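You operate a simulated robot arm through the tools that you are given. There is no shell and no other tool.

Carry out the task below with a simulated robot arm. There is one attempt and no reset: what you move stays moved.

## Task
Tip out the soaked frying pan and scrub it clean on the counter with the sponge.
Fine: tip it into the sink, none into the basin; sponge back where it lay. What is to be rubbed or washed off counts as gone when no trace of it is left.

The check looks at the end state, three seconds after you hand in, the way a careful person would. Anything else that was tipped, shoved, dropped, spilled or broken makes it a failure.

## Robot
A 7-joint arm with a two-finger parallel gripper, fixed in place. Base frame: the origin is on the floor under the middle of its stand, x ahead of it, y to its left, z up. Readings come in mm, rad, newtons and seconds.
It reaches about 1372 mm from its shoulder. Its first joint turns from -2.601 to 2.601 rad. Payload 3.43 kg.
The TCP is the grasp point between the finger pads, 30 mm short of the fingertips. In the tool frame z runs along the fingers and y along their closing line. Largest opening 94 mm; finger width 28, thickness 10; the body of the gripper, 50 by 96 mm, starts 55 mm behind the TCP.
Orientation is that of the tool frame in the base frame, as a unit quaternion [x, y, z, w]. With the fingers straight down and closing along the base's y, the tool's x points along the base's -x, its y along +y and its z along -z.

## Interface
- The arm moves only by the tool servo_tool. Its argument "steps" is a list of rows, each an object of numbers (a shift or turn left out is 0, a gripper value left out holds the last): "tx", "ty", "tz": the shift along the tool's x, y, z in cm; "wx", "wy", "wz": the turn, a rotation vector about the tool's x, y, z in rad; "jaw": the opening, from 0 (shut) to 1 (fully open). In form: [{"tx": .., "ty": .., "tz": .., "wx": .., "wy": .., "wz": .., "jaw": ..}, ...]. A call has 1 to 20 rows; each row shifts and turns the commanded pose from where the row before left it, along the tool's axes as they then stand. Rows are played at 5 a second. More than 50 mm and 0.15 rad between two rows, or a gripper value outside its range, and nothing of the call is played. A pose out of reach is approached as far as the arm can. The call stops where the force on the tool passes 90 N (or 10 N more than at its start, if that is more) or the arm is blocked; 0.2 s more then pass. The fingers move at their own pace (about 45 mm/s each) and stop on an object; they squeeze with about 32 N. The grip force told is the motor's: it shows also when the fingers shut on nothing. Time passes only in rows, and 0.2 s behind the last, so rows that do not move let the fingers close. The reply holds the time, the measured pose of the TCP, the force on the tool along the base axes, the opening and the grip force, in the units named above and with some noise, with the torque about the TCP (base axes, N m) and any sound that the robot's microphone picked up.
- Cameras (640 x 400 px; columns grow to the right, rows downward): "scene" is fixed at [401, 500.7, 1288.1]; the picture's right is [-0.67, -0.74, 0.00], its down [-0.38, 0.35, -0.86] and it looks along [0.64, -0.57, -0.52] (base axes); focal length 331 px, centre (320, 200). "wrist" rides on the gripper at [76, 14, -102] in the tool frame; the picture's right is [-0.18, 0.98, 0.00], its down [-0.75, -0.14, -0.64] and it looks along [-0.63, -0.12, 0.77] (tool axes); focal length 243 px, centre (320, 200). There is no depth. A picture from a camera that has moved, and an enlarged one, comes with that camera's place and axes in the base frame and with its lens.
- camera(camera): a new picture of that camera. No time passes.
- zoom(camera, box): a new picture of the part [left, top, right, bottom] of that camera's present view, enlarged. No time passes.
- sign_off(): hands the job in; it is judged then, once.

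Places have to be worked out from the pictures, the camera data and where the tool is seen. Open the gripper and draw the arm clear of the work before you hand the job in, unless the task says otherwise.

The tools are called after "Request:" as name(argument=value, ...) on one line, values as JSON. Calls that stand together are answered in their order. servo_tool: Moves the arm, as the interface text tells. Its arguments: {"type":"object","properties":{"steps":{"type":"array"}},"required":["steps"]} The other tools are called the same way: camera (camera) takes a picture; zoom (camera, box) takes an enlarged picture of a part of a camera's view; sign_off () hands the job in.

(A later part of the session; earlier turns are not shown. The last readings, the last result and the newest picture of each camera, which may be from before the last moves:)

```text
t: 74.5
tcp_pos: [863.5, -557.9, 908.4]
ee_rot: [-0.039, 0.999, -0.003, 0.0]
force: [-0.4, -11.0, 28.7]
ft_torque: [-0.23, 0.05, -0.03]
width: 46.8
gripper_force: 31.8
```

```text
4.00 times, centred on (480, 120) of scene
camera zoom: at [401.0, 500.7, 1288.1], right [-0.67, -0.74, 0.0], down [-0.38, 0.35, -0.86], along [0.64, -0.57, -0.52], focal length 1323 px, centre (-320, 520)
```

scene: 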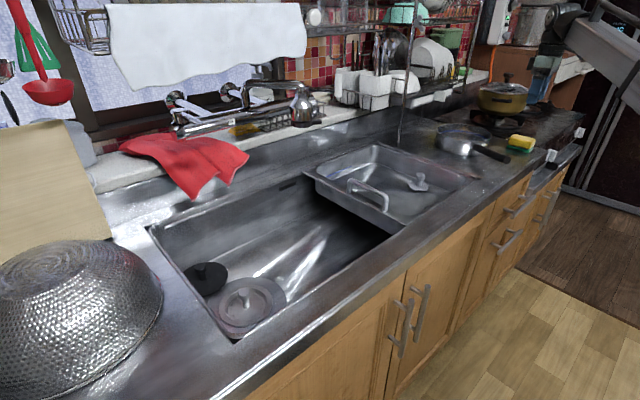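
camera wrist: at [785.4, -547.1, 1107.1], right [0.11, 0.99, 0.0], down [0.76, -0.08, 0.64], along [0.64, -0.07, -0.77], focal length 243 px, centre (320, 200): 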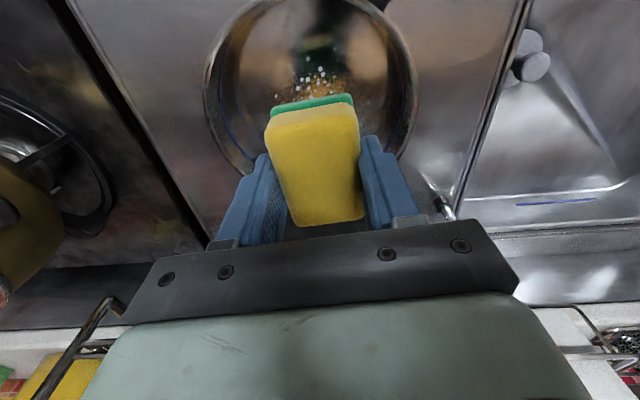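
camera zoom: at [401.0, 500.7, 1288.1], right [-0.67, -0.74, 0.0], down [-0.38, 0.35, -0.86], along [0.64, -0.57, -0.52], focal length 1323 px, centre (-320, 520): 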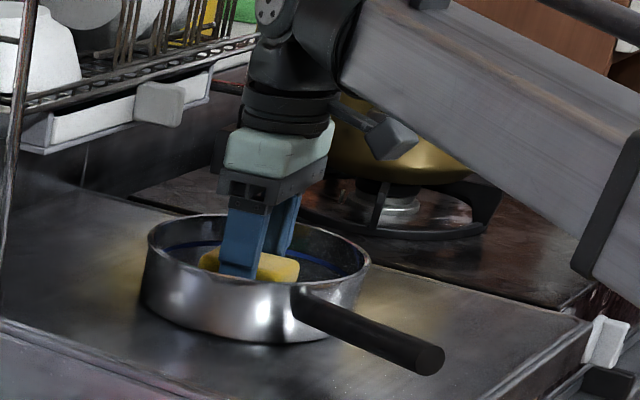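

The pan moved only a couple of millimetres, but the press is still about 29 N. I ease up another 1 mm and scrub in both directions over the patch.

Request:
servo_tool(steps=[{"tz": -0.1}, {"ty": 0.9}, {"ty": 0.9}, {"ty": -0.9}, {"ty": -0.9}, {"ty": -0.9}, {"ty": -0.9}, {"ty": 0.9}, {"ty": 0.9}, {"tx": 0.8}, {"tx": 0.8}, {"tx": -0.8}, {"tx": -0.8}, {"tx": -0.8}, {"tx": -0.8}, {"tx": 0.8}, {"tx": 0.8}])

Request:
camera(camera="wrist")

Request:
zoom(camera="scene", box=[410, 70, 550, 170])

```text
t: 78.2
tcp_pos: [864.8, -559.7, 910.8]
ee_rot: [-0.039, 0.999, 0.0, 0.0]
force: [-0.7, -0.7, 0.8]
ft_torque: [0.01, -0.02, -0.02]
width: 46.7
gripper_force: 32.5
```

```text
taken
camera wrist: at [787.4, -550.7, 1012.5], right [0.11, 0.99, 0.0], down [0.76, -0.08, 0.64], along [0.64, -0.07, -0.77], focal length 243 px, centre (320, 200)
```

wrist: 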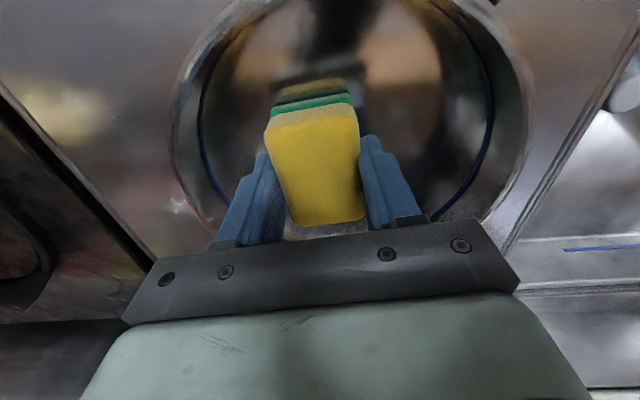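

```text
4.00 times, centred on (480, 120) of scene
camera zoom: at [401.0, 500.7, 1288.1], right [-0.67, -0.74, 0.0], down [-0.38, 0.35, -0.86], along [0.64, -0.57, -0.52], focal length 1323 px, centre (-320, 520)
```

zoom: 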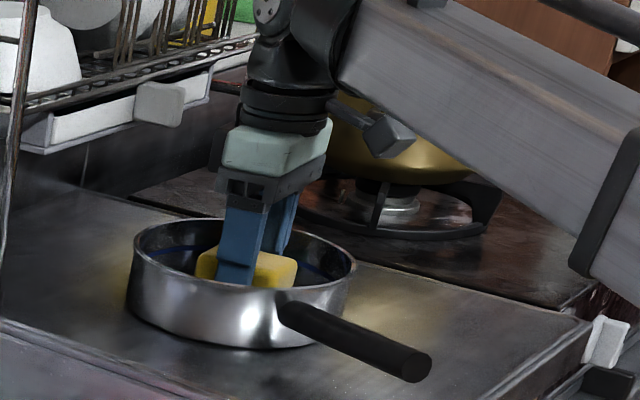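

The pan slid about 15 mm while I scrubbed, and no residue shows around the sponge. I lift the sponge and back off to see the whole pan floor.

Request:
servo_tool(steps=[{"tz": -2.5}, {"tz": -4.0}, {"tz": -4.0}, {"tx": 4.0}, {"tx": 4.0}, {}])

Request:
camera(camera="wrist")

Request:
zoom(camera="scene", box=[420, 100, 540, 180])

```text
t: 79.5
tcp_pos: [784.2, -560.7, 1013.1]
ee_rot: [-0.04, 0.999, -0.001, 0.001]
force: [-0.2, -0.2, 0.6]
ft_torque: [-0.01, -0.03, 0.01]
width: 46.4
gripper_force: 32.2
```

```text
taken
camera wrist: at [707.2, -552.9, 1115.8], right [0.11, 0.99, 0.0], down [0.76, -0.08, 0.64], along [0.64, -0.07, -0.77], focal length 243 px, centre (320, 200)
```

wrist: 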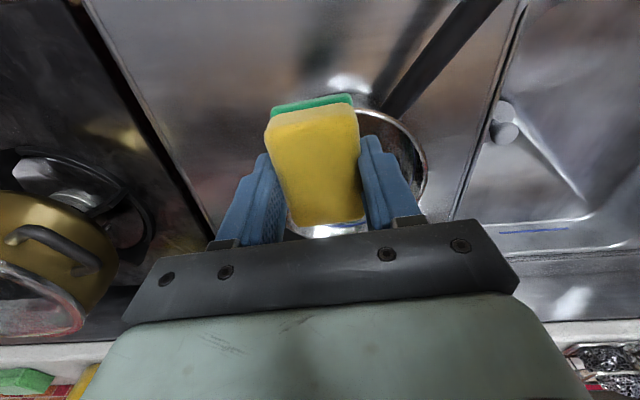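

```text
5.00 times, centred on (480, 140) of scene
camera zoom: at [401.0, 500.7, 1288.1], right [-0.67, -0.74, 0.0], down [-0.38, 0.35, -0.86], along [0.64, -0.57, -0.52], focal length 1654 px, centre (-480, 500)
```

zoom: 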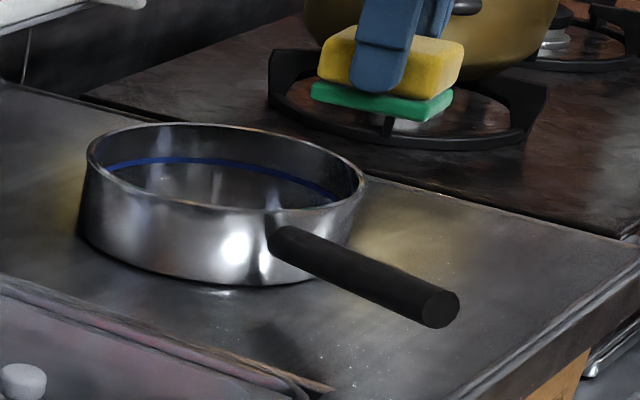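

I need a better angle on the pan floor, so I raise the arm and move the camera almost above the pan.

Request:
servo_tool(steps=[{"tz": -4.0}, {"tx": -4.0, "ty": -0.7}, {"tx": -4.0, "ty": -0.7}, {"tx": -4.0, "ty": -0.7}, {}])

Request:
camera(camera="wrist")

Request:
zoom(camera="wrist", box=[230, 0, 430, 130])

```text
t: 80.8
tcp_pos: [903.6, -576.0, 1052.5]
ee_rot: [-0.038, 0.999, -0.002, 0.0]
force: [-0.3, 0.9, -0.2]
ft_torque: [-0.02, 0.0, 0.03]
width: 46.6
gripper_force: 31.7
```

```text
taken
camera wrist: at [826.4, -570.0, 1155.5], right [0.11, 0.99, 0.0], down [0.76, -0.08, 0.64], along [0.64, -0.07, -0.77], focal length 243 px, centre (320, 200)
```

wrist: 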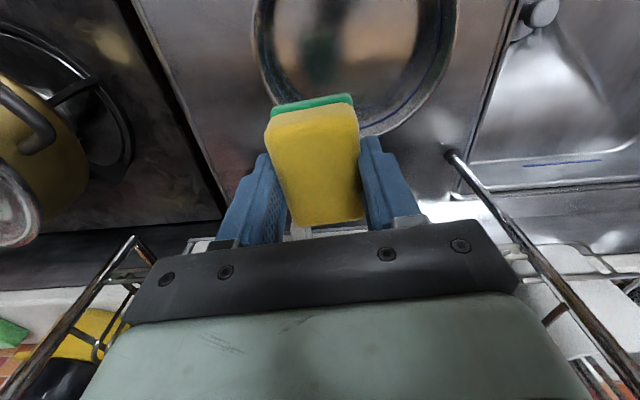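

```text
3.08 times, centred on (330, 65) of wrist
camera zoom: at [826.4, -570.0, 1155.5], right [0.11, 0.99, 0.0], down [0.76, -0.08, 0.64], along [0.64, -0.07, -0.77], focal length 746 px, centre (289, 615)
```

zoom: 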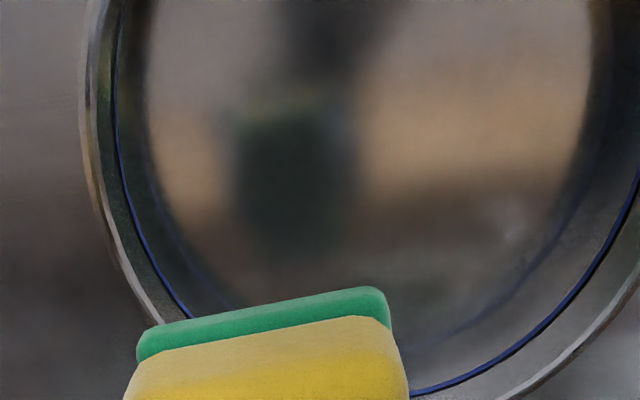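

The floor looks clean and mirror-like here, with only the sponge's reflection visible. Part of it is hidden behind the sponge, so I shift sideways to see the rest.

Request:
servo_tool(steps=[{"ty": -3.5}, {"ty": -3.5}, {"tx": 1.0}, {}])

Request:
camera(camera="wrist")

Request:
zoom(camera="wrist", box=[310, 0, 530, 150])

```text
t: 81.8
tcp_pos: [898.1, -645.9, 1054.6]
ee_rot: [-0.04, 0.999, -0.001, 0.0]
force: [0.1, 0.0, 0.6]
ft_torque: [0.0, 0.0, 0.0]
width: 46.6
gripper_force: 32.3
```

```text
taken
camera wrist: at [821.6, -638.8, 1156.7], right [0.11, 0.99, 0.0], down [0.76, -0.08, 0.64], along [0.64, -0.07, -0.77], focal length 243 px, centre (320, 200)
```

wrist: 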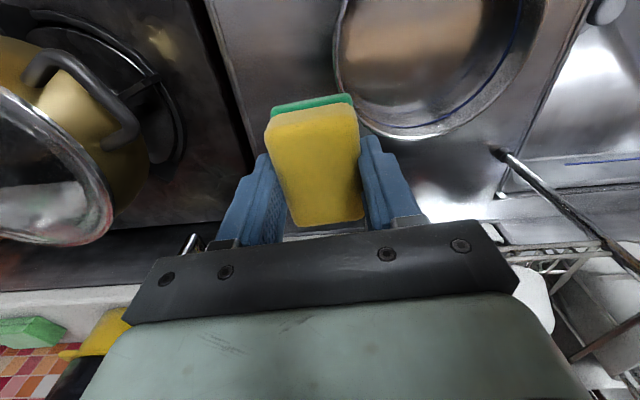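

```text
2.67 times, centred on (420, 75) of wrist
camera zoom: at [821.6, -638.8, 1156.7], right [0.11, 0.99, 0.0], down [0.76, -0.08, 0.64], along [0.64, -0.07, -0.77], focal length 647 px, centre (53, 533)
```

zoom: 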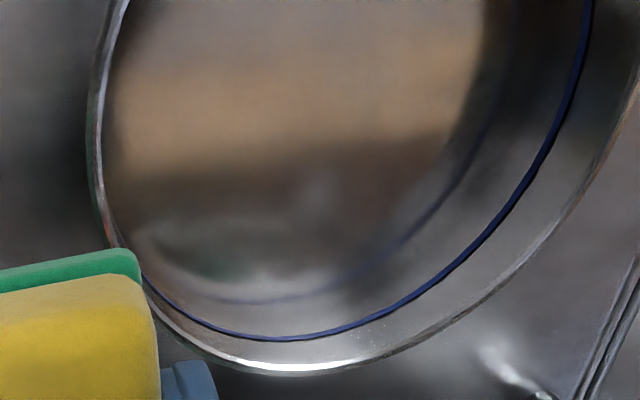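

The far half looks clean, and the warm tint is only a blurred reflection. I back up to bring the near half of the pan into view too.

Request:
servo_tool(steps=[{"tx": 3.0}, {"tx": 3.0}, {}])

Request:
zoom(camera="wrist", box=[310, 10, 560, 200])

Request:
zoom(camera="scene", box=[430, 110, 510, 165])

```text
t: 82.5
tcp_pos: [838.0, -651.8, 1051.4]
ee_rot: [-0.04, 0.999, -0.001, 0.001]
force: [0.2, 0.2, -0.8]
ft_torque: [0.02, -0.01, -0.01]
width: 46.6
gripper_force: 32.2
```

```text
2.11 times, centred on (435, 105) of wrist
camera zoom: at [761.9, -644.1, 1154.0], right [0.11, 0.99, 0.0], down [0.76, -0.08, 0.64], along [0.64, -0.07, -0.77], focal length 511 px, centre (78, 400)
```

zoom: 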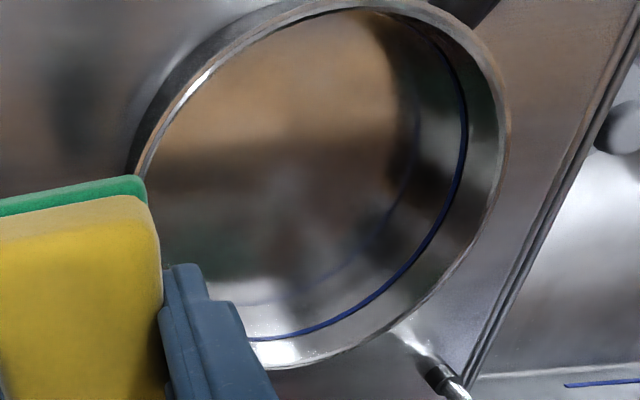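

```text
7.27 times, centred on (470, 138) of scene
camera zoom: at [401.0, 500.7, 1288.1], right [-0.67, -0.74, 0.0], down [-0.38, 0.35, -0.86], along [0.64, -0.57, -0.52], focal length 2405 px, centre (-771, 654)
```

zoom: 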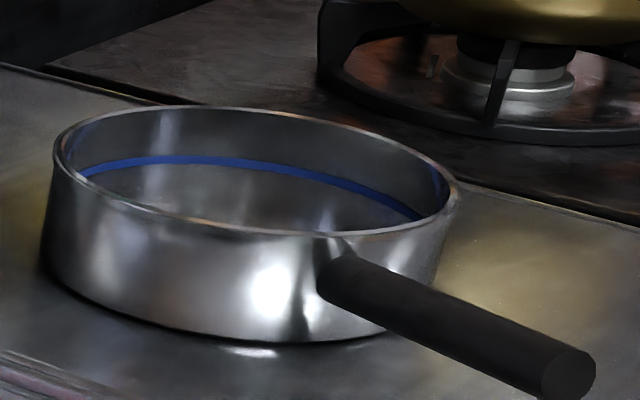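

The residue looks gone. Since no trace may remain, I inspect the floor at high zoom for faint leftovers.

Request:
zoom(camera="wrist", box=[370, 15, 470, 85])

Request:
zoom(camera="wrist", box=[370, 70, 470, 140])

Request:
zoom(camera="wrist", box=[440, 10, 560, 110])

```text
5.71 times, centred on (420, 50) of wrist
camera zoom: at [761.9, -644.1, 1154.0], right [0.11, 0.99, 0.0], down [0.76, -0.08, 0.64], along [0.64, -0.07, -0.77], focal length 1386 px, centre (-251, 1057)
```

zoom: 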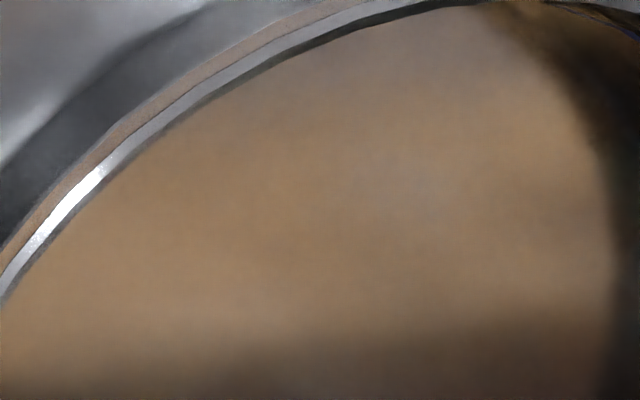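

```text
5.71 times, centred on (420, 105) of wrist
camera zoom: at [761.9, -644.1, 1154.0], right [0.11, 0.99, 0.0], down [0.76, -0.08, 0.64], along [0.64, -0.07, -0.77], focal length 1386 px, centre (-251, 743)
```

zoom: 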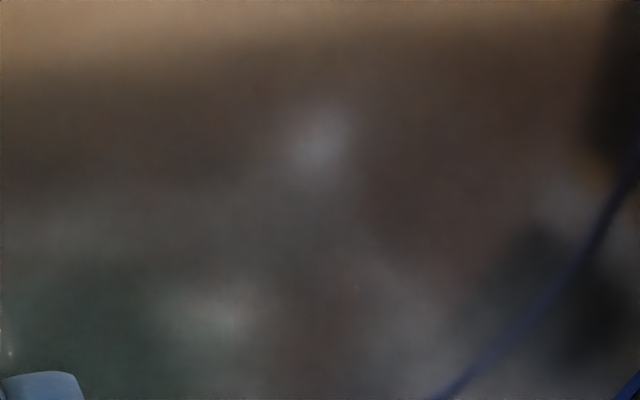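

```text
4.00 times, centred on (500, 60) of wrist
camera zoom: at [761.9, -644.1, 1154.0], right [0.11, 0.99, 0.0], down [0.76, -0.08, 0.64], along [0.64, -0.07, -0.77], focal length 970 px, centre (-400, 760)
```

zoom: 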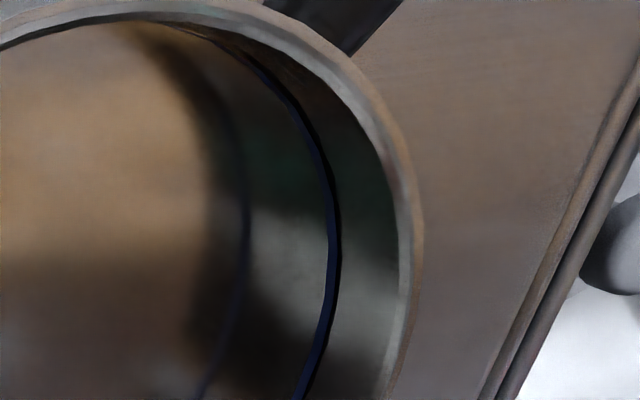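

No specks or crumbs remain, only soft reflections on steel. To be thorough I do one more light pass over a slightly wider area, since the pan centre now lies near (866, -550).

Request:
servo_tool(steps=[{"tx": -1.2, "ty": 3.32}, {"tx": -1.2, "ty": 3.32}, {"tx": -1.2, "ty": 3.32}, {"tz": 3.0}, {"tz": 4.0}, {"tz": 3.0}, {"tz": 2.5}, {"tz": 1.0}, {}])

Request:
servo_tool(steps=[{"tz": 0.2}, {}])

Request:
servo_tool(steps=[{"tz": 0.15}, {}])

```text
t: 84.5
tcp_pos: [869.1, -550.4, 919.6]
ee_rot: [-0.038, 0.999, 0.0, 0.0]
force: [0.2, 0.4, 0.3]
ft_torque: [-0.04, -0.01, -0.01]
width: 46.5
gripper_force: 32.5
```

```text
t: 85.2
tcp_pos: [870.0, -548.7, 917.4]
ee_rot: [-0.04, 0.999, -0.001, 0.001]
force: [-0.3, 0.1, -0.6]
ft_torque: [0.03, 0.0, -0.02]
width: 46.8
gripper_force: 32.0
```

```text
t: 85.8
tcp_pos: [869.7, -550.7, 915.9]
ee_rot: [-0.039, 0.999, -0.001, 0.0]
force: [-0.3, 0.6, -0.6]
ft_torque: [0.04, -0.01, -0.02]
width: 46.6
gripper_force: 31.4
```

The tool is at about z 916, so I step down toward the contact height near 909–910.

Request:
servo_tool(steps=[{"tz": 0.4}, {}])

Request:
servo_tool(steps=[{"tz": 0.15}, {}])

Request:
servo_tool(steps=[{"tz": 0.1}, {}])

```text
t: 86.3
tcp_pos: [868.4, -549.5, 911.3]
ee_rot: [-0.039, 0.999, -0.001, 0.0]
force: [-0.5, -0.1, -0.1]
ft_torque: [-0.03, -0.02, -0.04]
width: 46.7
gripper_force: 32.3
```

```text
t: 87.0
tcp_pos: [869.6, -549.1, 909.5]
ee_rot: [-0.039, 0.999, -0.001, 0.0]
force: [-0.2, 0.0, -0.2]
ft_torque: [-0.03, 0.01, -0.02]
width: 46.7
gripper_force: 31.7
```

```text
t: 87.5
tcp_pos: [870.9, -548.7, 909.7]
ee_rot: [-0.039, 0.999, 0.0, 0.001]
force: [0.1, -1.1, 0.5]
ft_torque: [-0.02, 0.0, 0.0]
width: 46.5
gripper_force: 32.3
```

Request:
servo_tool(steps=[{"tz": 0.1}, {}])

Request:
servo_tool(steps=[{"tz": 0.1}, {}])

```text
t: 88.2
tcp_pos: [870.8, -549.8, 909.0]
ee_rot: [-0.039, 0.999, 0.0, 0.0]
force: [-1.9, 2.0, 12.3]
ft_torque: [0.21, 0.11, 0.03]
width: 46.6
gripper_force: 31.9
```

```text
t: 88.8
tcp_pos: [869.0, -548.9, 909.6]
ee_rot: [-0.038, 0.999, -0.001, 0.001]
force: [0.0, -0.4, 23.0]
ft_torque: [0.15, 0.1, 0.01]
width: 46.8
gripper_force: 31.4
```

A press of about 20 N is enough. I ease off half a millimetre and run small strokes in y and x over the whole patch area.

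Request:
servo_tool(steps=[{"tz": -0.05}, {"ty": 0.9}, {"ty": 0.9}, {"tx": 0.8}, {"ty": -0.9}, {"ty": -0.9}, {"ty": -0.9}, {"ty": -0.9}, {"tx": -0.8}, {"ty": 0.9}, {"ty": 0.9}, {"tx": -0.8}, {"ty": 0.9}, {"ty": -0.9}, {"ty": -0.9}, {"ty": 0.9}, {"tx": 0.8}, {}])

Request:
zoom(camera="scene", box=[410, 70, 550, 170])

```text
t: 92.5
tcp_pos: [869.4, -547.8, 908.0]
ee_rot: [-0.039, 0.999, -0.002, 0.001]
force: [11.0, -0.8, 27.9]
ft_torque: [0.15, -0.21, 0.0]
width: 46.5
gripper_force: 31.9
```

```text
4.00 times, centred on (480, 120) of scene
camera zoom: at [401.0, 500.7, 1288.1], right [-0.67, -0.74, 0.0], down [-0.38, 0.35, -0.86], along [0.64, -0.57, -0.52], focal length 1323 px, centre (-320, 520)
```

zoom: 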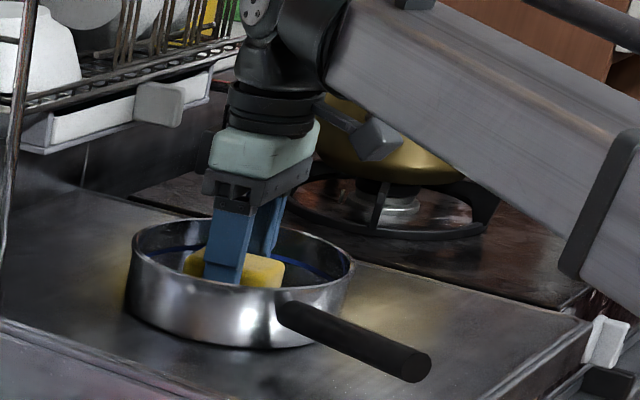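

The pan stayed put this time. I lift the sponge, move aside and check the floor once more.

Request:
servo_tool(steps=[{"tz": -2.0}, {"tz": -4.0}, {"tz": -4.0}, {"tz": -4.0}, {"tx": 1.0, "ty": -3.3}, {"tx": 1.0, "ty": -3.3}, {"tx": 1.0, "ty": -3.3}, {}])

Request:
zoom(camera="wrist", box=[310, 10, 560, 200])

Request:
camera(camera="wrist")

```text
t: 94.3
tcp_pos: [847.0, -651.0, 1047.2]
ee_rot: [-0.04, 0.999, -0.001, -0.001]
force: [0.4, -0.2, 0.4]
ft_torque: [-0.03, 0.01, -0.03]
width: 46.7
gripper_force: 32.8
```

```text
2.11 times, centred on (435, 105) of wrist
camera zoom: at [770.4, -643.9, 1149.9], right [0.11, 0.99, 0.0], down [0.76, -0.08, 0.64], along [0.64, -0.07, -0.77], focal length 511 px, centre (78, 400)
```

zoom: 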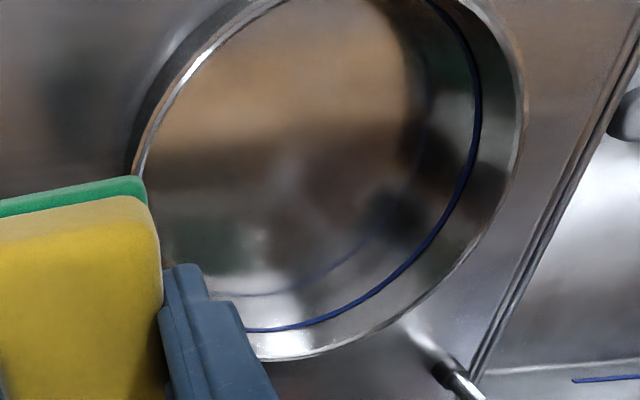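

```text
taken
camera wrist: at [770.4, -643.9, 1149.9], right [0.11, 0.99, 0.0], down [0.76, -0.08, 0.64], along [0.64, -0.07, -0.77], focal length 243 px, centre (320, 200)
```

wrist: 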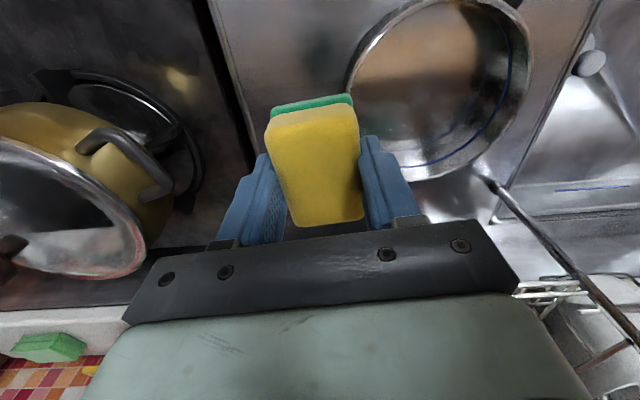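

The pan floor and walls show nothing but clean steel, and the sponge hasn't shifted in the grip. I carry it back above its original place and stop at z≈935 to check alignment.

Request:
servo_tool(steps=[{"tx": 3.24, "ty": -0.64}, {"tx": 3.24, "ty": -0.64}, {"tx": 3.24, "ty": -0.64}, {"tx": 3.24, "ty": -0.64}, {"tz": 3.5}, {"tz": 4.0}, {"tz": 3.7}, {}])

Request:
servo_tool(steps=[{}])

Request:
servo_tool(steps=[{}])

```text
t: 96.2
tcp_pos: [714.8, -686.3, 936.7]
ee_rot: [-0.038, 0.999, 0.0, 0.0]
force: [-0.7, -0.8, -0.2]
ft_torque: [0.01, 0.01, 0.03]
width: 46.6
gripper_force: 32.1
```

```text
t: 96.5
tcp_pos: [714.5, -687.4, 937.1]
ee_rot: [-0.039, 0.999, -0.001, 0.0]
force: [-0.6, -0.4, -1.0]
ft_torque: [0.01, 0.0, 0.01]
width: 46.8
gripper_force: 31.8
```

```text
t: 97.0
tcp_pos: [715.2, -686.2, 936.6]
ee_rot: [-0.038, 0.999, -0.001, 0.0]
force: [-0.2, -0.2, 0.4]
ft_torque: [0.0, 0.05, -0.01]
width: 46.6
gripper_force: 32.0
```

I'm about 5 mm short in x. I correct that and lower to just above the counter, then feel for contact.

Request:
servo_tool(steps=[{"tx": -0.48}, {"tz": 1.5}, {"tz": 1.2}, {}])

Request:
servo_tool(steps=[{"tz": 0.2}, {}])

Request:
servo_tool(steps=[{"tz": 0.15}, {}])

Request:
zoom(camera="scene", box=[490, 120, 550, 165])

```text
t: 98.0
tcp_pos: [724.2, -684.4, 908.2]
ee_rot: [-0.039, 0.999, 0.0, 0.0]
force: [-0.6, -0.5, -0.4]
ft_torque: [-0.01, -0.04, 0.01]
width: 46.6
gripper_force: 32.0
```

```text
t: 98.5
tcp_pos: [724.6, -684.5, 907.1]
ee_rot: [-0.038, 0.999, -0.001, 0.0]
force: [0.5, -0.7, -0.5]
ft_torque: [-0.02, 0.02, -0.03]
width: 46.5
gripper_force: 32.4
```

```text
t: 99.2
tcp_pos: [724.1, -685.2, 906.0]
ee_rot: [-0.038, 0.999, -0.001, 0.0]
force: [0.2, 0.1, 0.7]
ft_torque: [0.03, 0.02, 0.01]
width: 46.7
gripper_force: 31.9
```

```text
8.89 times, centred on (520, 142) of scene
camera zoom: at [401.0, 500.7, 1288.1], right [-0.67, -0.74, 0.0], down [-0.38, 0.35, -0.86], along [0.64, -0.57, -0.52], focal length 2940 px, centre (-1458, 711)
```

zoom: 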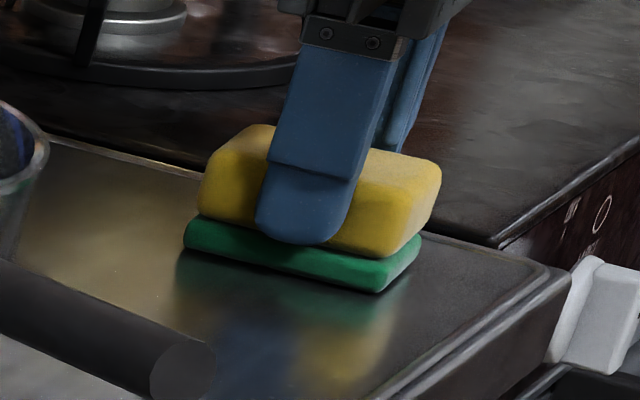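

Compared with the reference picture the sponge sits about 6 mm too far toward +x/+y, and it is still just off the counter. I lift 2 mm, shift it back and re-compare.

Request:
servo_tool(steps=[{"tz": -0.2}, {"tx": 0.48, "ty": -0.15}, {}, {}])

Request:
servo_tool(steps=[{}])

Request:
zoom(camera="scene", box=[490, 120, 550, 165])

```text
t: 100.2
tcp_pos: [719.7, -688.7, 906.6]
ee_rot: [-0.039, 0.999, -0.001, 0.0]
force: [0.1, 0.3, -1.2]
ft_torque: [-0.01, -0.01, 0.0]
width: 46.4
gripper_force: 32.2
```

```text
t: 100.5
tcp_pos: [719.1, -687.3, 907.3]
ee_rot: [-0.038, 0.999, -0.001, 0.0]
force: [0.2, 0.1, 0.3]
ft_torque: [0.02, -0.02, 0.0]
width: 46.6
gripper_force: 32.5
```

```text
8.89 times, centred on (520, 142) of scene
camera zoom: at [401.0, 500.7, 1288.1], right [-0.67, -0.74, 0.0], down [-0.38, 0.35, -0.86], along [0.64, -0.57, -0.52], focal length 2940 px, centre (-1458, 711)
```

zoom: 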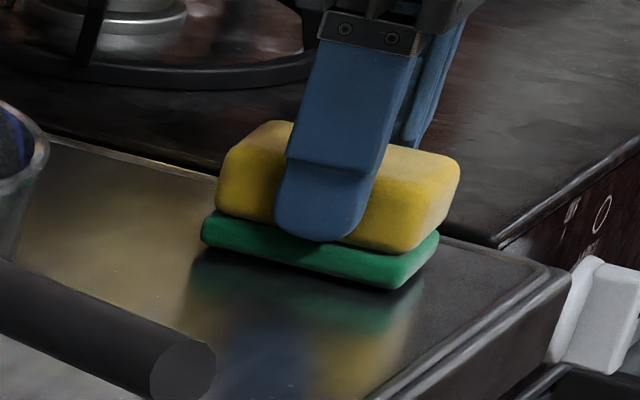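

Horizontal alignment now matches to within about a millimetre, and it is roughly 3 mm high. I lower until it just touches.

Request:
servo_tool(steps=[{"tz": 0.2}, {}])

Request:
servo_tool(steps=[{"tz": 0.1}, {}])

Request:
zoom(camera="scene", box=[490, 120, 550, 165])

```text
t: 101.2
tcp_pos: [719.6, -689.0, 907.1]
ee_rot: [-0.039, 0.999, -0.001, 0.0]
force: [0.3, -0.5, 0.1]
ft_torque: [-0.02, -0.03, 0.0]
width: 47.0
gripper_force: 32.0
```

```text
t: 101.8
tcp_pos: [721.0, -688.2, 905.3]
ee_rot: [-0.037, 0.999, -0.001, 0.0]
force: [-0.3, -0.5, -0.1]
ft_torque: [-0.02, 0.01, 0.02]
width: 46.5
gripper_force: 32.0
```

```text
8.89 times, centred on (520, 142) of scene
camera zoom: at [401.0, 500.7, 1288.1], right [-0.67, -0.74, 0.0], down [-0.38, 0.35, -0.86], along [0.64, -0.57, -0.52], focal length 2940 px, centre (-1458, 711)
```

zoom: 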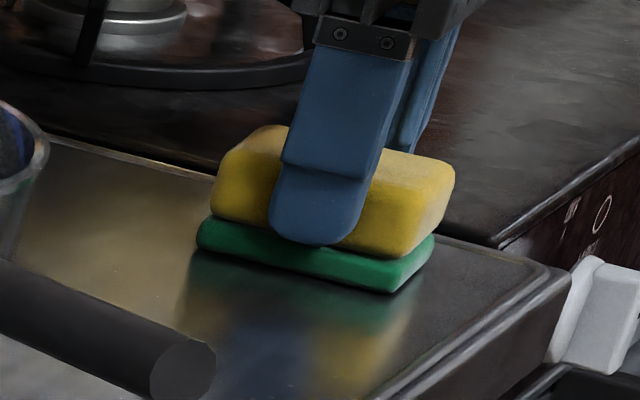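

I need about 2 mm more toward -x/-y and about 1 mm down.

Request:
servo_tool(steps=[{"tx": 0.15, "ty": -0.13}, {}])

Request:
servo_tool(steps=[{"tz": 0.1}, {}])

Request:
servo_tool(steps=[{"tz": 0.08}, {}])

Request:
zoom(camera="scene", box=[490, 120, 550, 165])

```text
t: 102.3
tcp_pos: [719.5, -689.9, 904.2]
ee_rot: [-0.039, 0.999, -0.001, -0.001]
force: [1.4, 0.4, 2.5]
ft_torque: [0.07, 0.01, -0.01]
width: 46.7
gripper_force: 31.9
```

```text
t: 103.0
tcp_pos: [718.4, -688.3, 904.2]
ee_rot: [-0.039, 0.999, -0.002, 0.001]
force: [2.3, -1.0, 17.2]
ft_torque: [0.08, 0.03, -0.01]
width: 46.6
gripper_force: 32.1
```

```text
t: 103.5
tcp_pos: [719.1, -688.5, 904.2]
ee_rot: [-0.04, 0.999, -0.003, 0.001]
force: [5.5, -2.7, 31.4]
ft_torque: [0.1, -0.05, -0.01]
width: 46.7
gripper_force: 31.7
```

```text
8.89 times, centred on (520, 142) of scene
camera zoom: at [401.0, 500.7, 1288.1], right [-0.67, -0.74, 0.0], down [-0.38, 0.35, -0.86], along [0.64, -0.57, -0.52], focal length 2940 px, centre (-1458, 711)
```

zoom: 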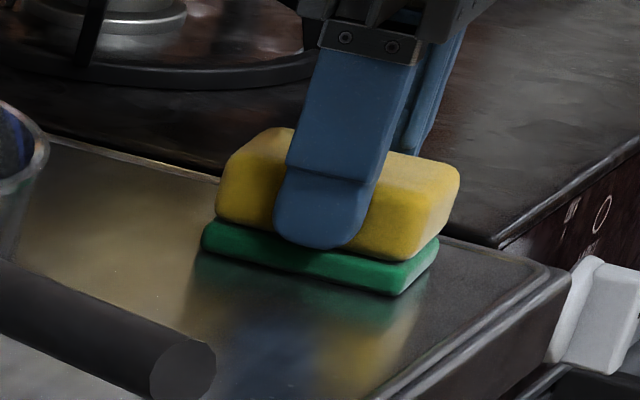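

The sponge is down and its outline matches the reference picture to within about a millimetre. I relax the press and open the jaws to release it, then rise straight up.

Request:
servo_tool(steps=[{"tz": -0.12}, {"jaw": 0.55}, {"jaw": 0.68}, {}, {}, {"tz": -1.0}, {"tz": -3.0}, {"tz": -4.0}, {"tz": -4.0}, {"tz": -4.0}, {}])

Request:
zoom(camera="scene", box=[490, 120, 550, 165])

Request:
camera(camera="wrist")

```text
t: 106.0
tcp_pos: [718.8, -687.7, 1067.7]
ee_rot: [-0.038, 0.999, -0.001, -0.001]
force: [-0.3, 0.0, -0.3]
ft_torque: [0.0, 0.0, 0.01]
width: 63.8
gripper_force: 0.0
```

```text
8.89 times, centred on (520, 142) of scene
camera zoom: at [401.0, 500.7, 1288.1], right [-0.67, -0.74, 0.0], down [-0.38, 0.35, -0.86], along [0.64, -0.57, -0.52], focal length 2940 px, centre (-1458, 711)
```

zoom: 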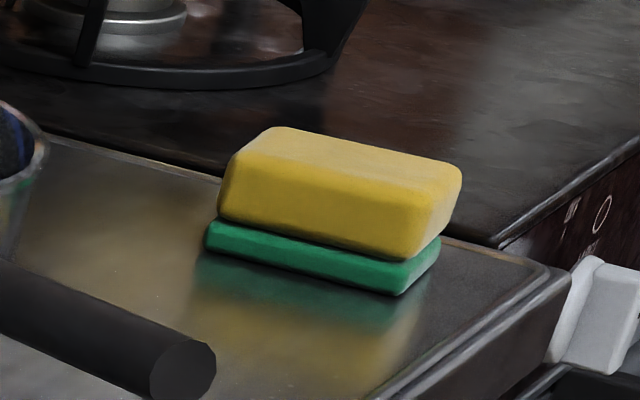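

```text
taken
camera wrist: at [642.4, -680.1, 1169.1], right [0.11, 0.99, 0.0], down [0.76, -0.08, 0.64], along [0.64, -0.07, -0.77], focal length 243 px, centre (320, 200)
```

wrist: 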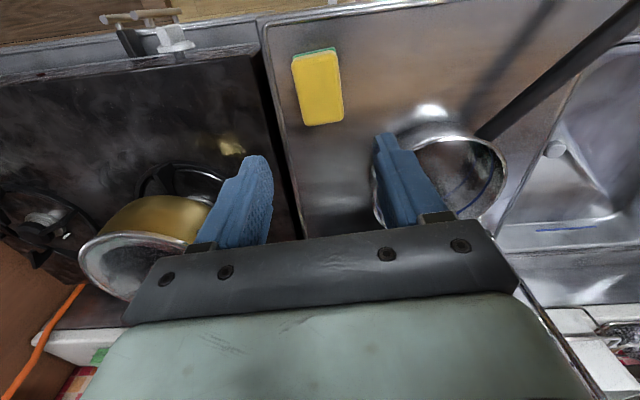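

The sponge is back within 1–2 mm of where it lay. Next is the faucet spout I nudged. I raise the arm and travel left at a safe height, to look at the spout with the wrist camera and triangulate it.

Request:
servo_tool(steps=[{"wz": 0.078}, {"tz": -4.0}, {"tz": -4.0}, {"tz": -4.0}, {"ty": 4.6, "jaw": 0.5}, {"ty": 4.6}, {"ty": 4.6}, {"ty": 4.6}, {"ty": 4.6}, {"ty": 4.6}, {"ty": 4.6}, {"ty": 4.6}, {"ty": 4.6}, {"ty": 4.6}, {"ty": 4.6}, {"ty": 4.6}, {"ty": 4.6}, {}])

Request:
servo_tool(steps=[{"wy": -0.1}, {"wy": -0.1}, {"wy": -0.1}, {"wy": -0.1}, {"wy": -0.1}, {}])

Request:
camera(camera="wrist")

Request:
camera(camera="scene")

```text
t: 108.2
tcp_pos: [724.9, -402.9, 1178.2]
ee_rot: [-0.005, 1.0, -0.008, 0.01]
force: [11.5, 3.0, -14.6]
ft_torque: [-0.74, 0.14, -0.48]
width: 47.1
gripper_force: 0.0
out of reach, approached as far as the arm can: row 10, 11
stopped in row 11: the force on the tool passed its limit at 92 N (the readings are from after the stop); the commanded pose is now the measured one
```

```text
t: 109.7
tcp_pos: [725.1, -403.1, 1178.8]
ee_rot: [-0.007, 0.966, -0.005, 0.257]
force: [-0.5, 0.1, 0.4]
ft_torque: [-0.02, 0.02, -0.01]
width: 47.0
gripper_force: 0.1
```

```text
taken
camera wrist: at [607.6, -390.4, 1229.2], right [0.15, 0.99, 0.08], down [0.34, -0.12, 0.93], along [0.93, -0.11, -0.35], focal length 243 px, centre (320, 200)
```

wrist: 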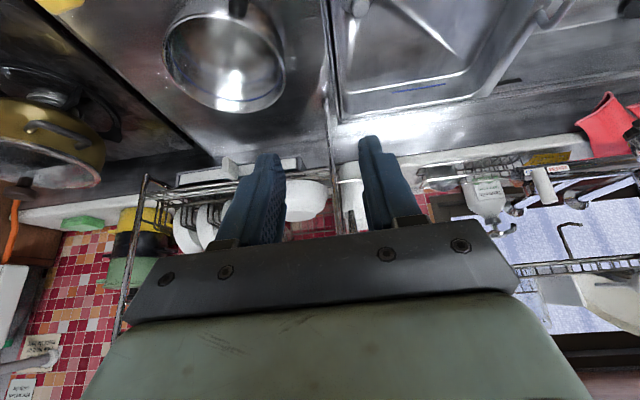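

```text
taken
```

scene: 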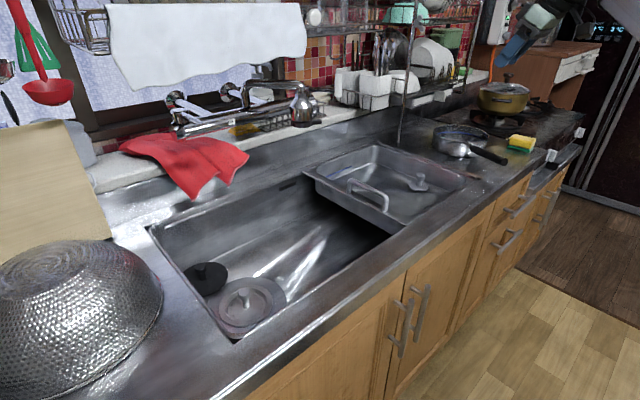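

That stop at 92 N was again the arm reaching a limit and touching itself, and pitching the tool cleared it. Nothing in the scene has changed. With the tool pitched forward I continue left in smaller portions.

Request:
servo_tool(steps=[{"ty": 4.0}, {"ty": 4.0}, {"ty": 4.0}, {"ty": 4.0}, {}])

Request:
servo_tool(steps=[{"ty": 4.0}, {"ty": 4.0}, {"ty": 4.0}, {"ty": 4.0}, {}])

Request:
camera(camera="wrist")

Request:
camera(camera="scene")

```text
t: 110.8
tcp_pos: [723.5, -246.8, 1174.5]
ee_rot: [-0.007, 0.966, -0.005, 0.257]
force: [-0.2, 0.4, -0.6]
ft_torque: [0.01, 0.0, 0.01]
width: 47.3
gripper_force: 0.0
```

```text
t: 112.0
tcp_pos: [722.6, -80.8, 1173.6]
ee_rot: [-0.008, 0.966, -0.005, 0.257]
force: [-0.4, -0.4, 0.4]
ft_torque: [0.0, -0.01, 0.0]
width: 47.2
gripper_force: 0.0
```

```text
taken
camera wrist: at [605.7, -69.0, 1225.1], right [0.15, 0.99, 0.08], down [0.34, -0.12, 0.93], along [0.93, -0.11, -0.35], focal length 243 px, centre (320, 200)
```

wrist: 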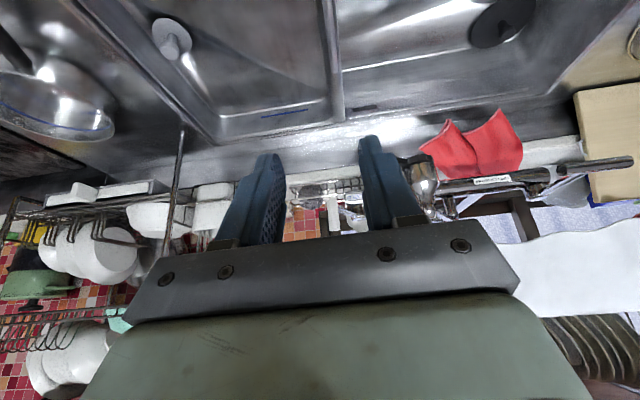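

```text
taken
```

scene: 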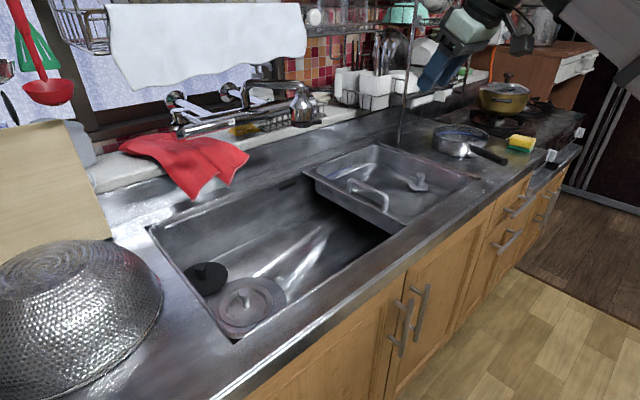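

The spout head shows beside the right finger. I shift right 80 mm so it stands clear in the picture.

Request:
servo_tool(steps=[{"ty": -4.0}, {"ty": -4.0}, {}])

Request:
zoom(camera="wrist", box=[400, 90, 600, 240])

Request:
zoom(camera="scene", box=[140, 60, 400, 220])

```text
t: 112.8
tcp_pos: [723.9, -163.2, 1172.0]
ee_rot: [-0.007, 0.966, -0.005, 0.258]
force: [0.2, 0.9, 0.5]
ft_torque: [-0.02, 0.0, -0.01]
width: 46.8
gripper_force: 0.1
```

```text
2.67 times, centred on (500, 165) of wrist
camera zoom: at [607.3, -150.0, 1223.8], right [0.15, 0.99, 0.08], down [0.34, -0.12, 0.93], along [0.93, -0.11, -0.35], focal length 647 px, centre (-160, 293)
```

zoom: 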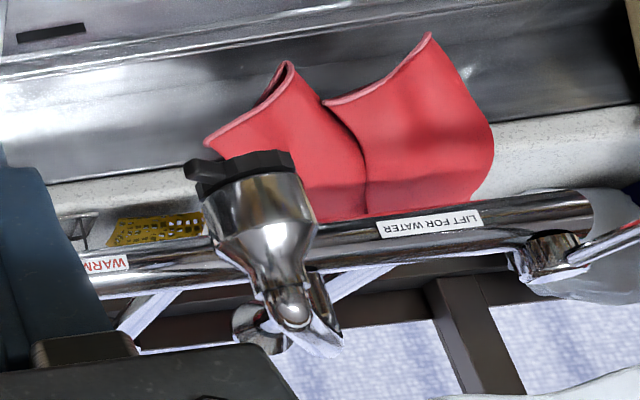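

```text
2.46 times, centred on (270, 140) of scene
camera zoom: at [401.0, 500.7, 1288.1], right [-0.67, -0.74, 0.0], down [-0.38, 0.35, -0.86], along [0.64, -0.57, -0.52], focal length 814 px, centre (443, 348)
```

zoom: 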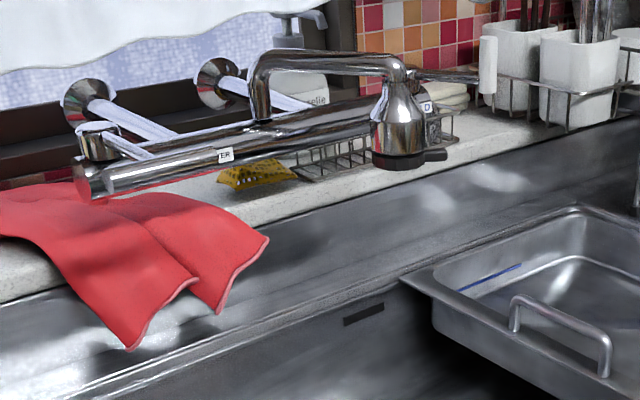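

Triangulating both views puts the spout head near (966, 48), z 1050–1136. It was near (945, 118) before, and the swivel pivot is near (1055, 125). I will push it back gently toward +y with the closed fingers' side, above its little lever. First I close the gripper and pitch the fingers further forward while still far away.

Request:
servo_tool(steps=[{"jaw": 0.0}, {"wy": -0.08}, {"wy": -0.08}, {"wy": -0.08}, {"wy": -0.08}, {}, {}])

Request:
camera(camera="scene")

```text
t: 114.5
tcp_pos: [722.3, -162.7, 1174.8]
ee_rot: [-0.008, 0.913, -0.003, 0.408]
force: [-0.4, -0.4, -0.3]
ft_torque: [0.01, 0.02, 0.02]
width: 0.2
gripper_force: 32.0
```

```text
taken
```

scene: 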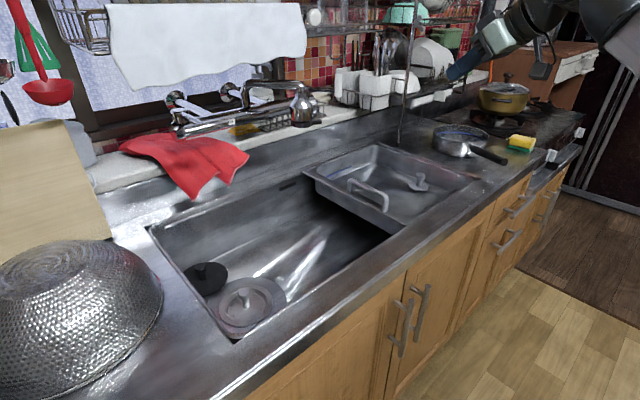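

The pitch is fine, about 48° forward and still free. I approach a point about 100 mm to the right of the spout head at the same height.

Request:
servo_tool(steps=[{"tx": -1.67, "ty": 1.72, "tz": 3.49}, {"tx": -1.67, "ty": 1.72, "tz": 3.49}, {"tx": -1.67, "ty": 1.72, "tz": 3.49}, {"tx": -1.67, "ty": 1.72, "tz": 3.49}, {"tx": -1.67, "ty": 1.72, "tz": 3.49}, {"tx": -1.67, "ty": 1.72, "tz": 3.49}, {}, {}])

Request:
camera(camera="wrist")

Request:
zoom(camera="scene", box=[200, 40, 420, 180])

```text
t: 116.2
tcp_pos: [947.0, -55.9, 1107.7]
ee_rot: [-0.008, 0.913, -0.004, 0.408]
force: [-0.3, -0.2, 0.1]
ft_torque: [-0.04, 0.01, 0.01]
width: 0.2
gripper_force: 31.9
```

```text
taken
camera wrist: at [819.1, -43.9, 1119.8], right [0.11, 0.99, 0.12], down [0.03, -0.13, 0.99], along [0.99, -0.11, -0.04], focal length 243 px, centre (320, 200)
```

wrist: 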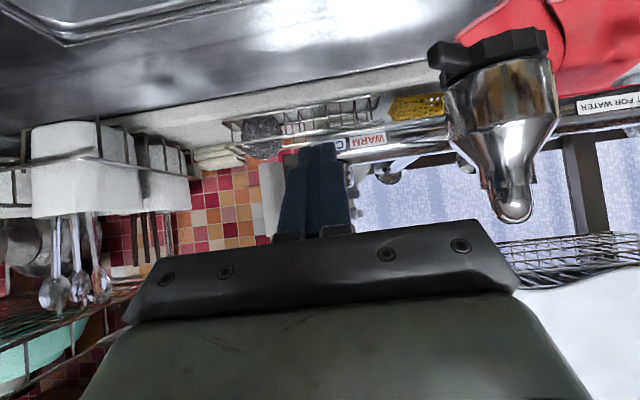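

```text
2.86 times, centred on (310, 110) of scene
camera zoom: at [401.0, 500.7, 1288.1], right [-0.67, -0.74, 0.0], down [-0.38, 0.35, -0.86], along [0.64, -0.57, -0.52], focal length 945 px, centre (349, 457)
```

zoom: 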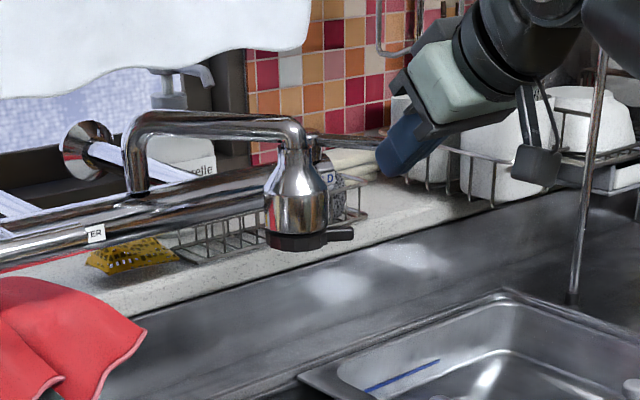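

The wrist camera sees the spout head clearly to the left of the closed fingers. I move sideways toward it until just short of contact.

Request:
servo_tool(steps=[{"ty": 2.0}, {"ty": 2.0}, {"ty": 1.5}, {}])

Request:
camera(camera="wrist")

Request:
zoom(camera="scene", box=[200, 40, 420, 180])

```text
t: 117.2
tcp_pos: [943.8, -4.4, 1109.0]
ee_rot: [-0.008, 0.913, -0.004, 0.408]
force: [-0.1, 0.3, -0.7]
ft_torque: [0.02, 0.0, 0.03]
width: 0.2
gripper_force: 32.5
```

```text
taken
camera wrist: at [816.3, 8.2, 1120.0], right [0.11, 0.99, 0.12], down [0.03, -0.13, 0.99], along [0.99, -0.11, -0.04], focal length 243 px, centre (320, 200)
```

wrist: 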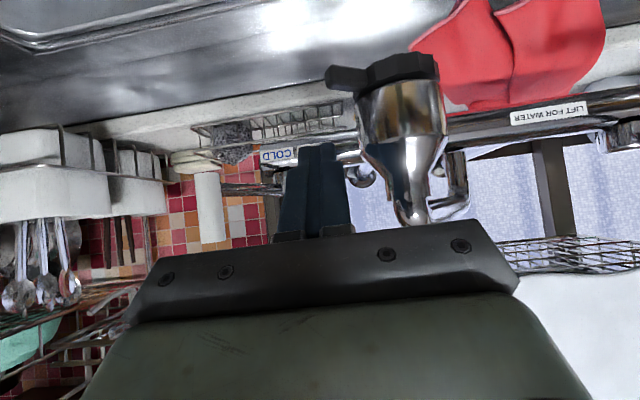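

```text
2.86 times, centred on (310, 110) of scene
camera zoom: at [401.0, 500.7, 1288.1], right [-0.67, -0.74, 0.0], down [-0.38, 0.35, -0.86], along [0.64, -0.57, -0.52], focal length 945 px, centre (349, 457)
```

zoom: 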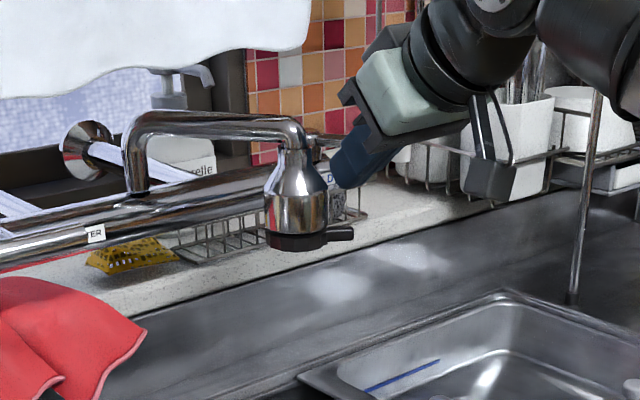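

Nearly touching. I now push gently in small steps and watch the force and the picture.

Request:
servo_tool(steps=[{"ty": 0.7}, {"ty": 0.7}, {"ty": 0.7}, {}])

Request:
servo_tool(steps=[{"ty": 0.6}, {"ty": 0.6}, {}])

Request:
zoom(camera="scene", box=[140, 60, 400, 220])

Request:
camera(camera="wrist")

```text
t: 118.2
tcp_pos: [942.4, 17.9, 1107.8]
ee_rot: [-0.007, 0.914, -0.005, 0.406]
force: [-7.1, -7.1, -0.3]
ft_torque: [-0.1, 0.07, -0.05]
width: 0.0
gripper_force: 32.2
```

```text
t: 119.0
tcp_pos: [941.7, 31.3, 1108.1]
ee_rot: [-0.008, 0.913, -0.003, 0.407]
force: [-0.1, 0.0, -0.1]
ft_torque: [-0.01, 0.01, -0.03]
width: 0.0
gripper_force: 32.5
```

```text
2.46 times, centred on (270, 140) of scene
camera zoom: at [401.0, 500.7, 1288.1], right [-0.67, -0.74, 0.0], down [-0.38, 0.35, -0.86], along [0.64, -0.57, -0.52], focal length 814 px, centre (443, 348)
```

zoom: 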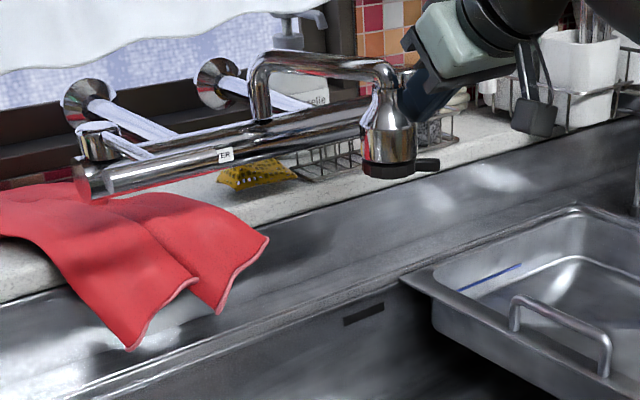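

```text
taken
camera wrist: at [815.8, 43.5, 1119.6], right [0.11, 0.99, 0.12], down [0.03, -0.13, 0.99], along [0.99, -0.11, -0.04], focal length 243 px, centre (320, 200)
```

wrist: 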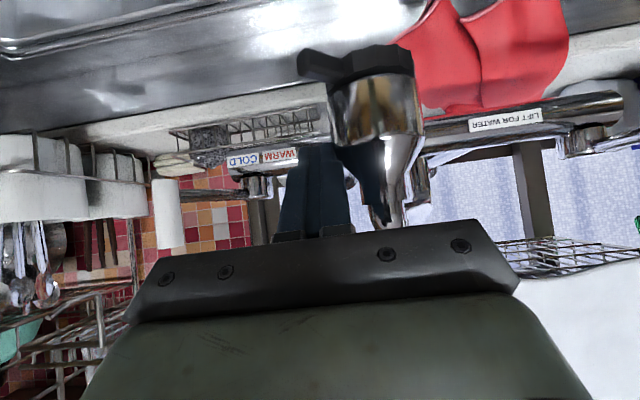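

The spout follows smoothly with little force. I keep pushing in small increments toward its original picture position, head base at about (350, 185) in this zoom.

Request:
servo_tool(steps=[{"ty": 0.6}, {"ty": 0.6}, {"ty": 0.6}, {"ty": 0.6}, {}])

Request:
zoom(camera="scene", box=[140, 60, 400, 220])

```text
t: 120.2
tcp_pos: [940.8, 53.7, 1108.0]
ee_rot: [-0.008, 0.913, -0.004, 0.408]
force: [-2.0, -1.9, 0.0]
ft_torque: [-0.06, 0.02, -0.01]
width: 0.0
gripper_force: 32.0
```

```text
2.46 times, centred on (270, 140) of scene
camera zoom: at [401.0, 500.7, 1288.1], right [-0.67, -0.74, 0.0], down [-0.38, 0.35, -0.86], along [0.64, -0.57, -0.52], focal length 814 px, centre (443, 348)
```

zoom: 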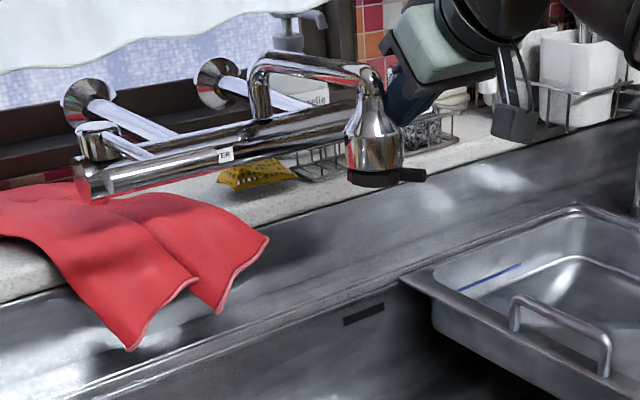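

The head base is now at about (373, 178) in the zoom, roughly two thirds of the way. I push another 20 mm.

Request:
servo_tool(steps=[{"ty": 0.5}, {"ty": 0.5}, {"ty": 0.5}, {"ty": 0.5}, {}])

Request:
zoom(camera="scene", box=[140, 60, 400, 220])

```text
t: 121.5
tcp_pos: [942.1, 73.6, 1107.7]
ee_rot: [-0.007, 0.913, -0.005, 0.407]
force: [-4.6, -1.4, 5.2]
ft_torque: [0.04, 0.1, 0.05]
width: 0.0
gripper_force: 32.4
```

```text
2.46 times, centred on (270, 140) of scene
camera zoom: at [401.0, 500.7, 1288.1], right [-0.67, -0.74, 0.0], down [-0.38, 0.35, -0.86], along [0.64, -0.57, -0.52], focal length 814 px, centre (443, 348)
```

zoom: 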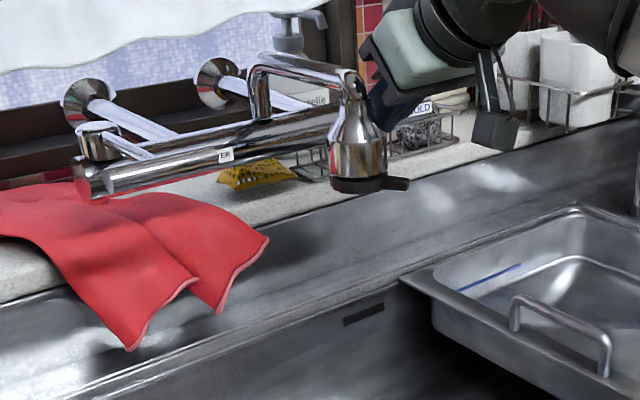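

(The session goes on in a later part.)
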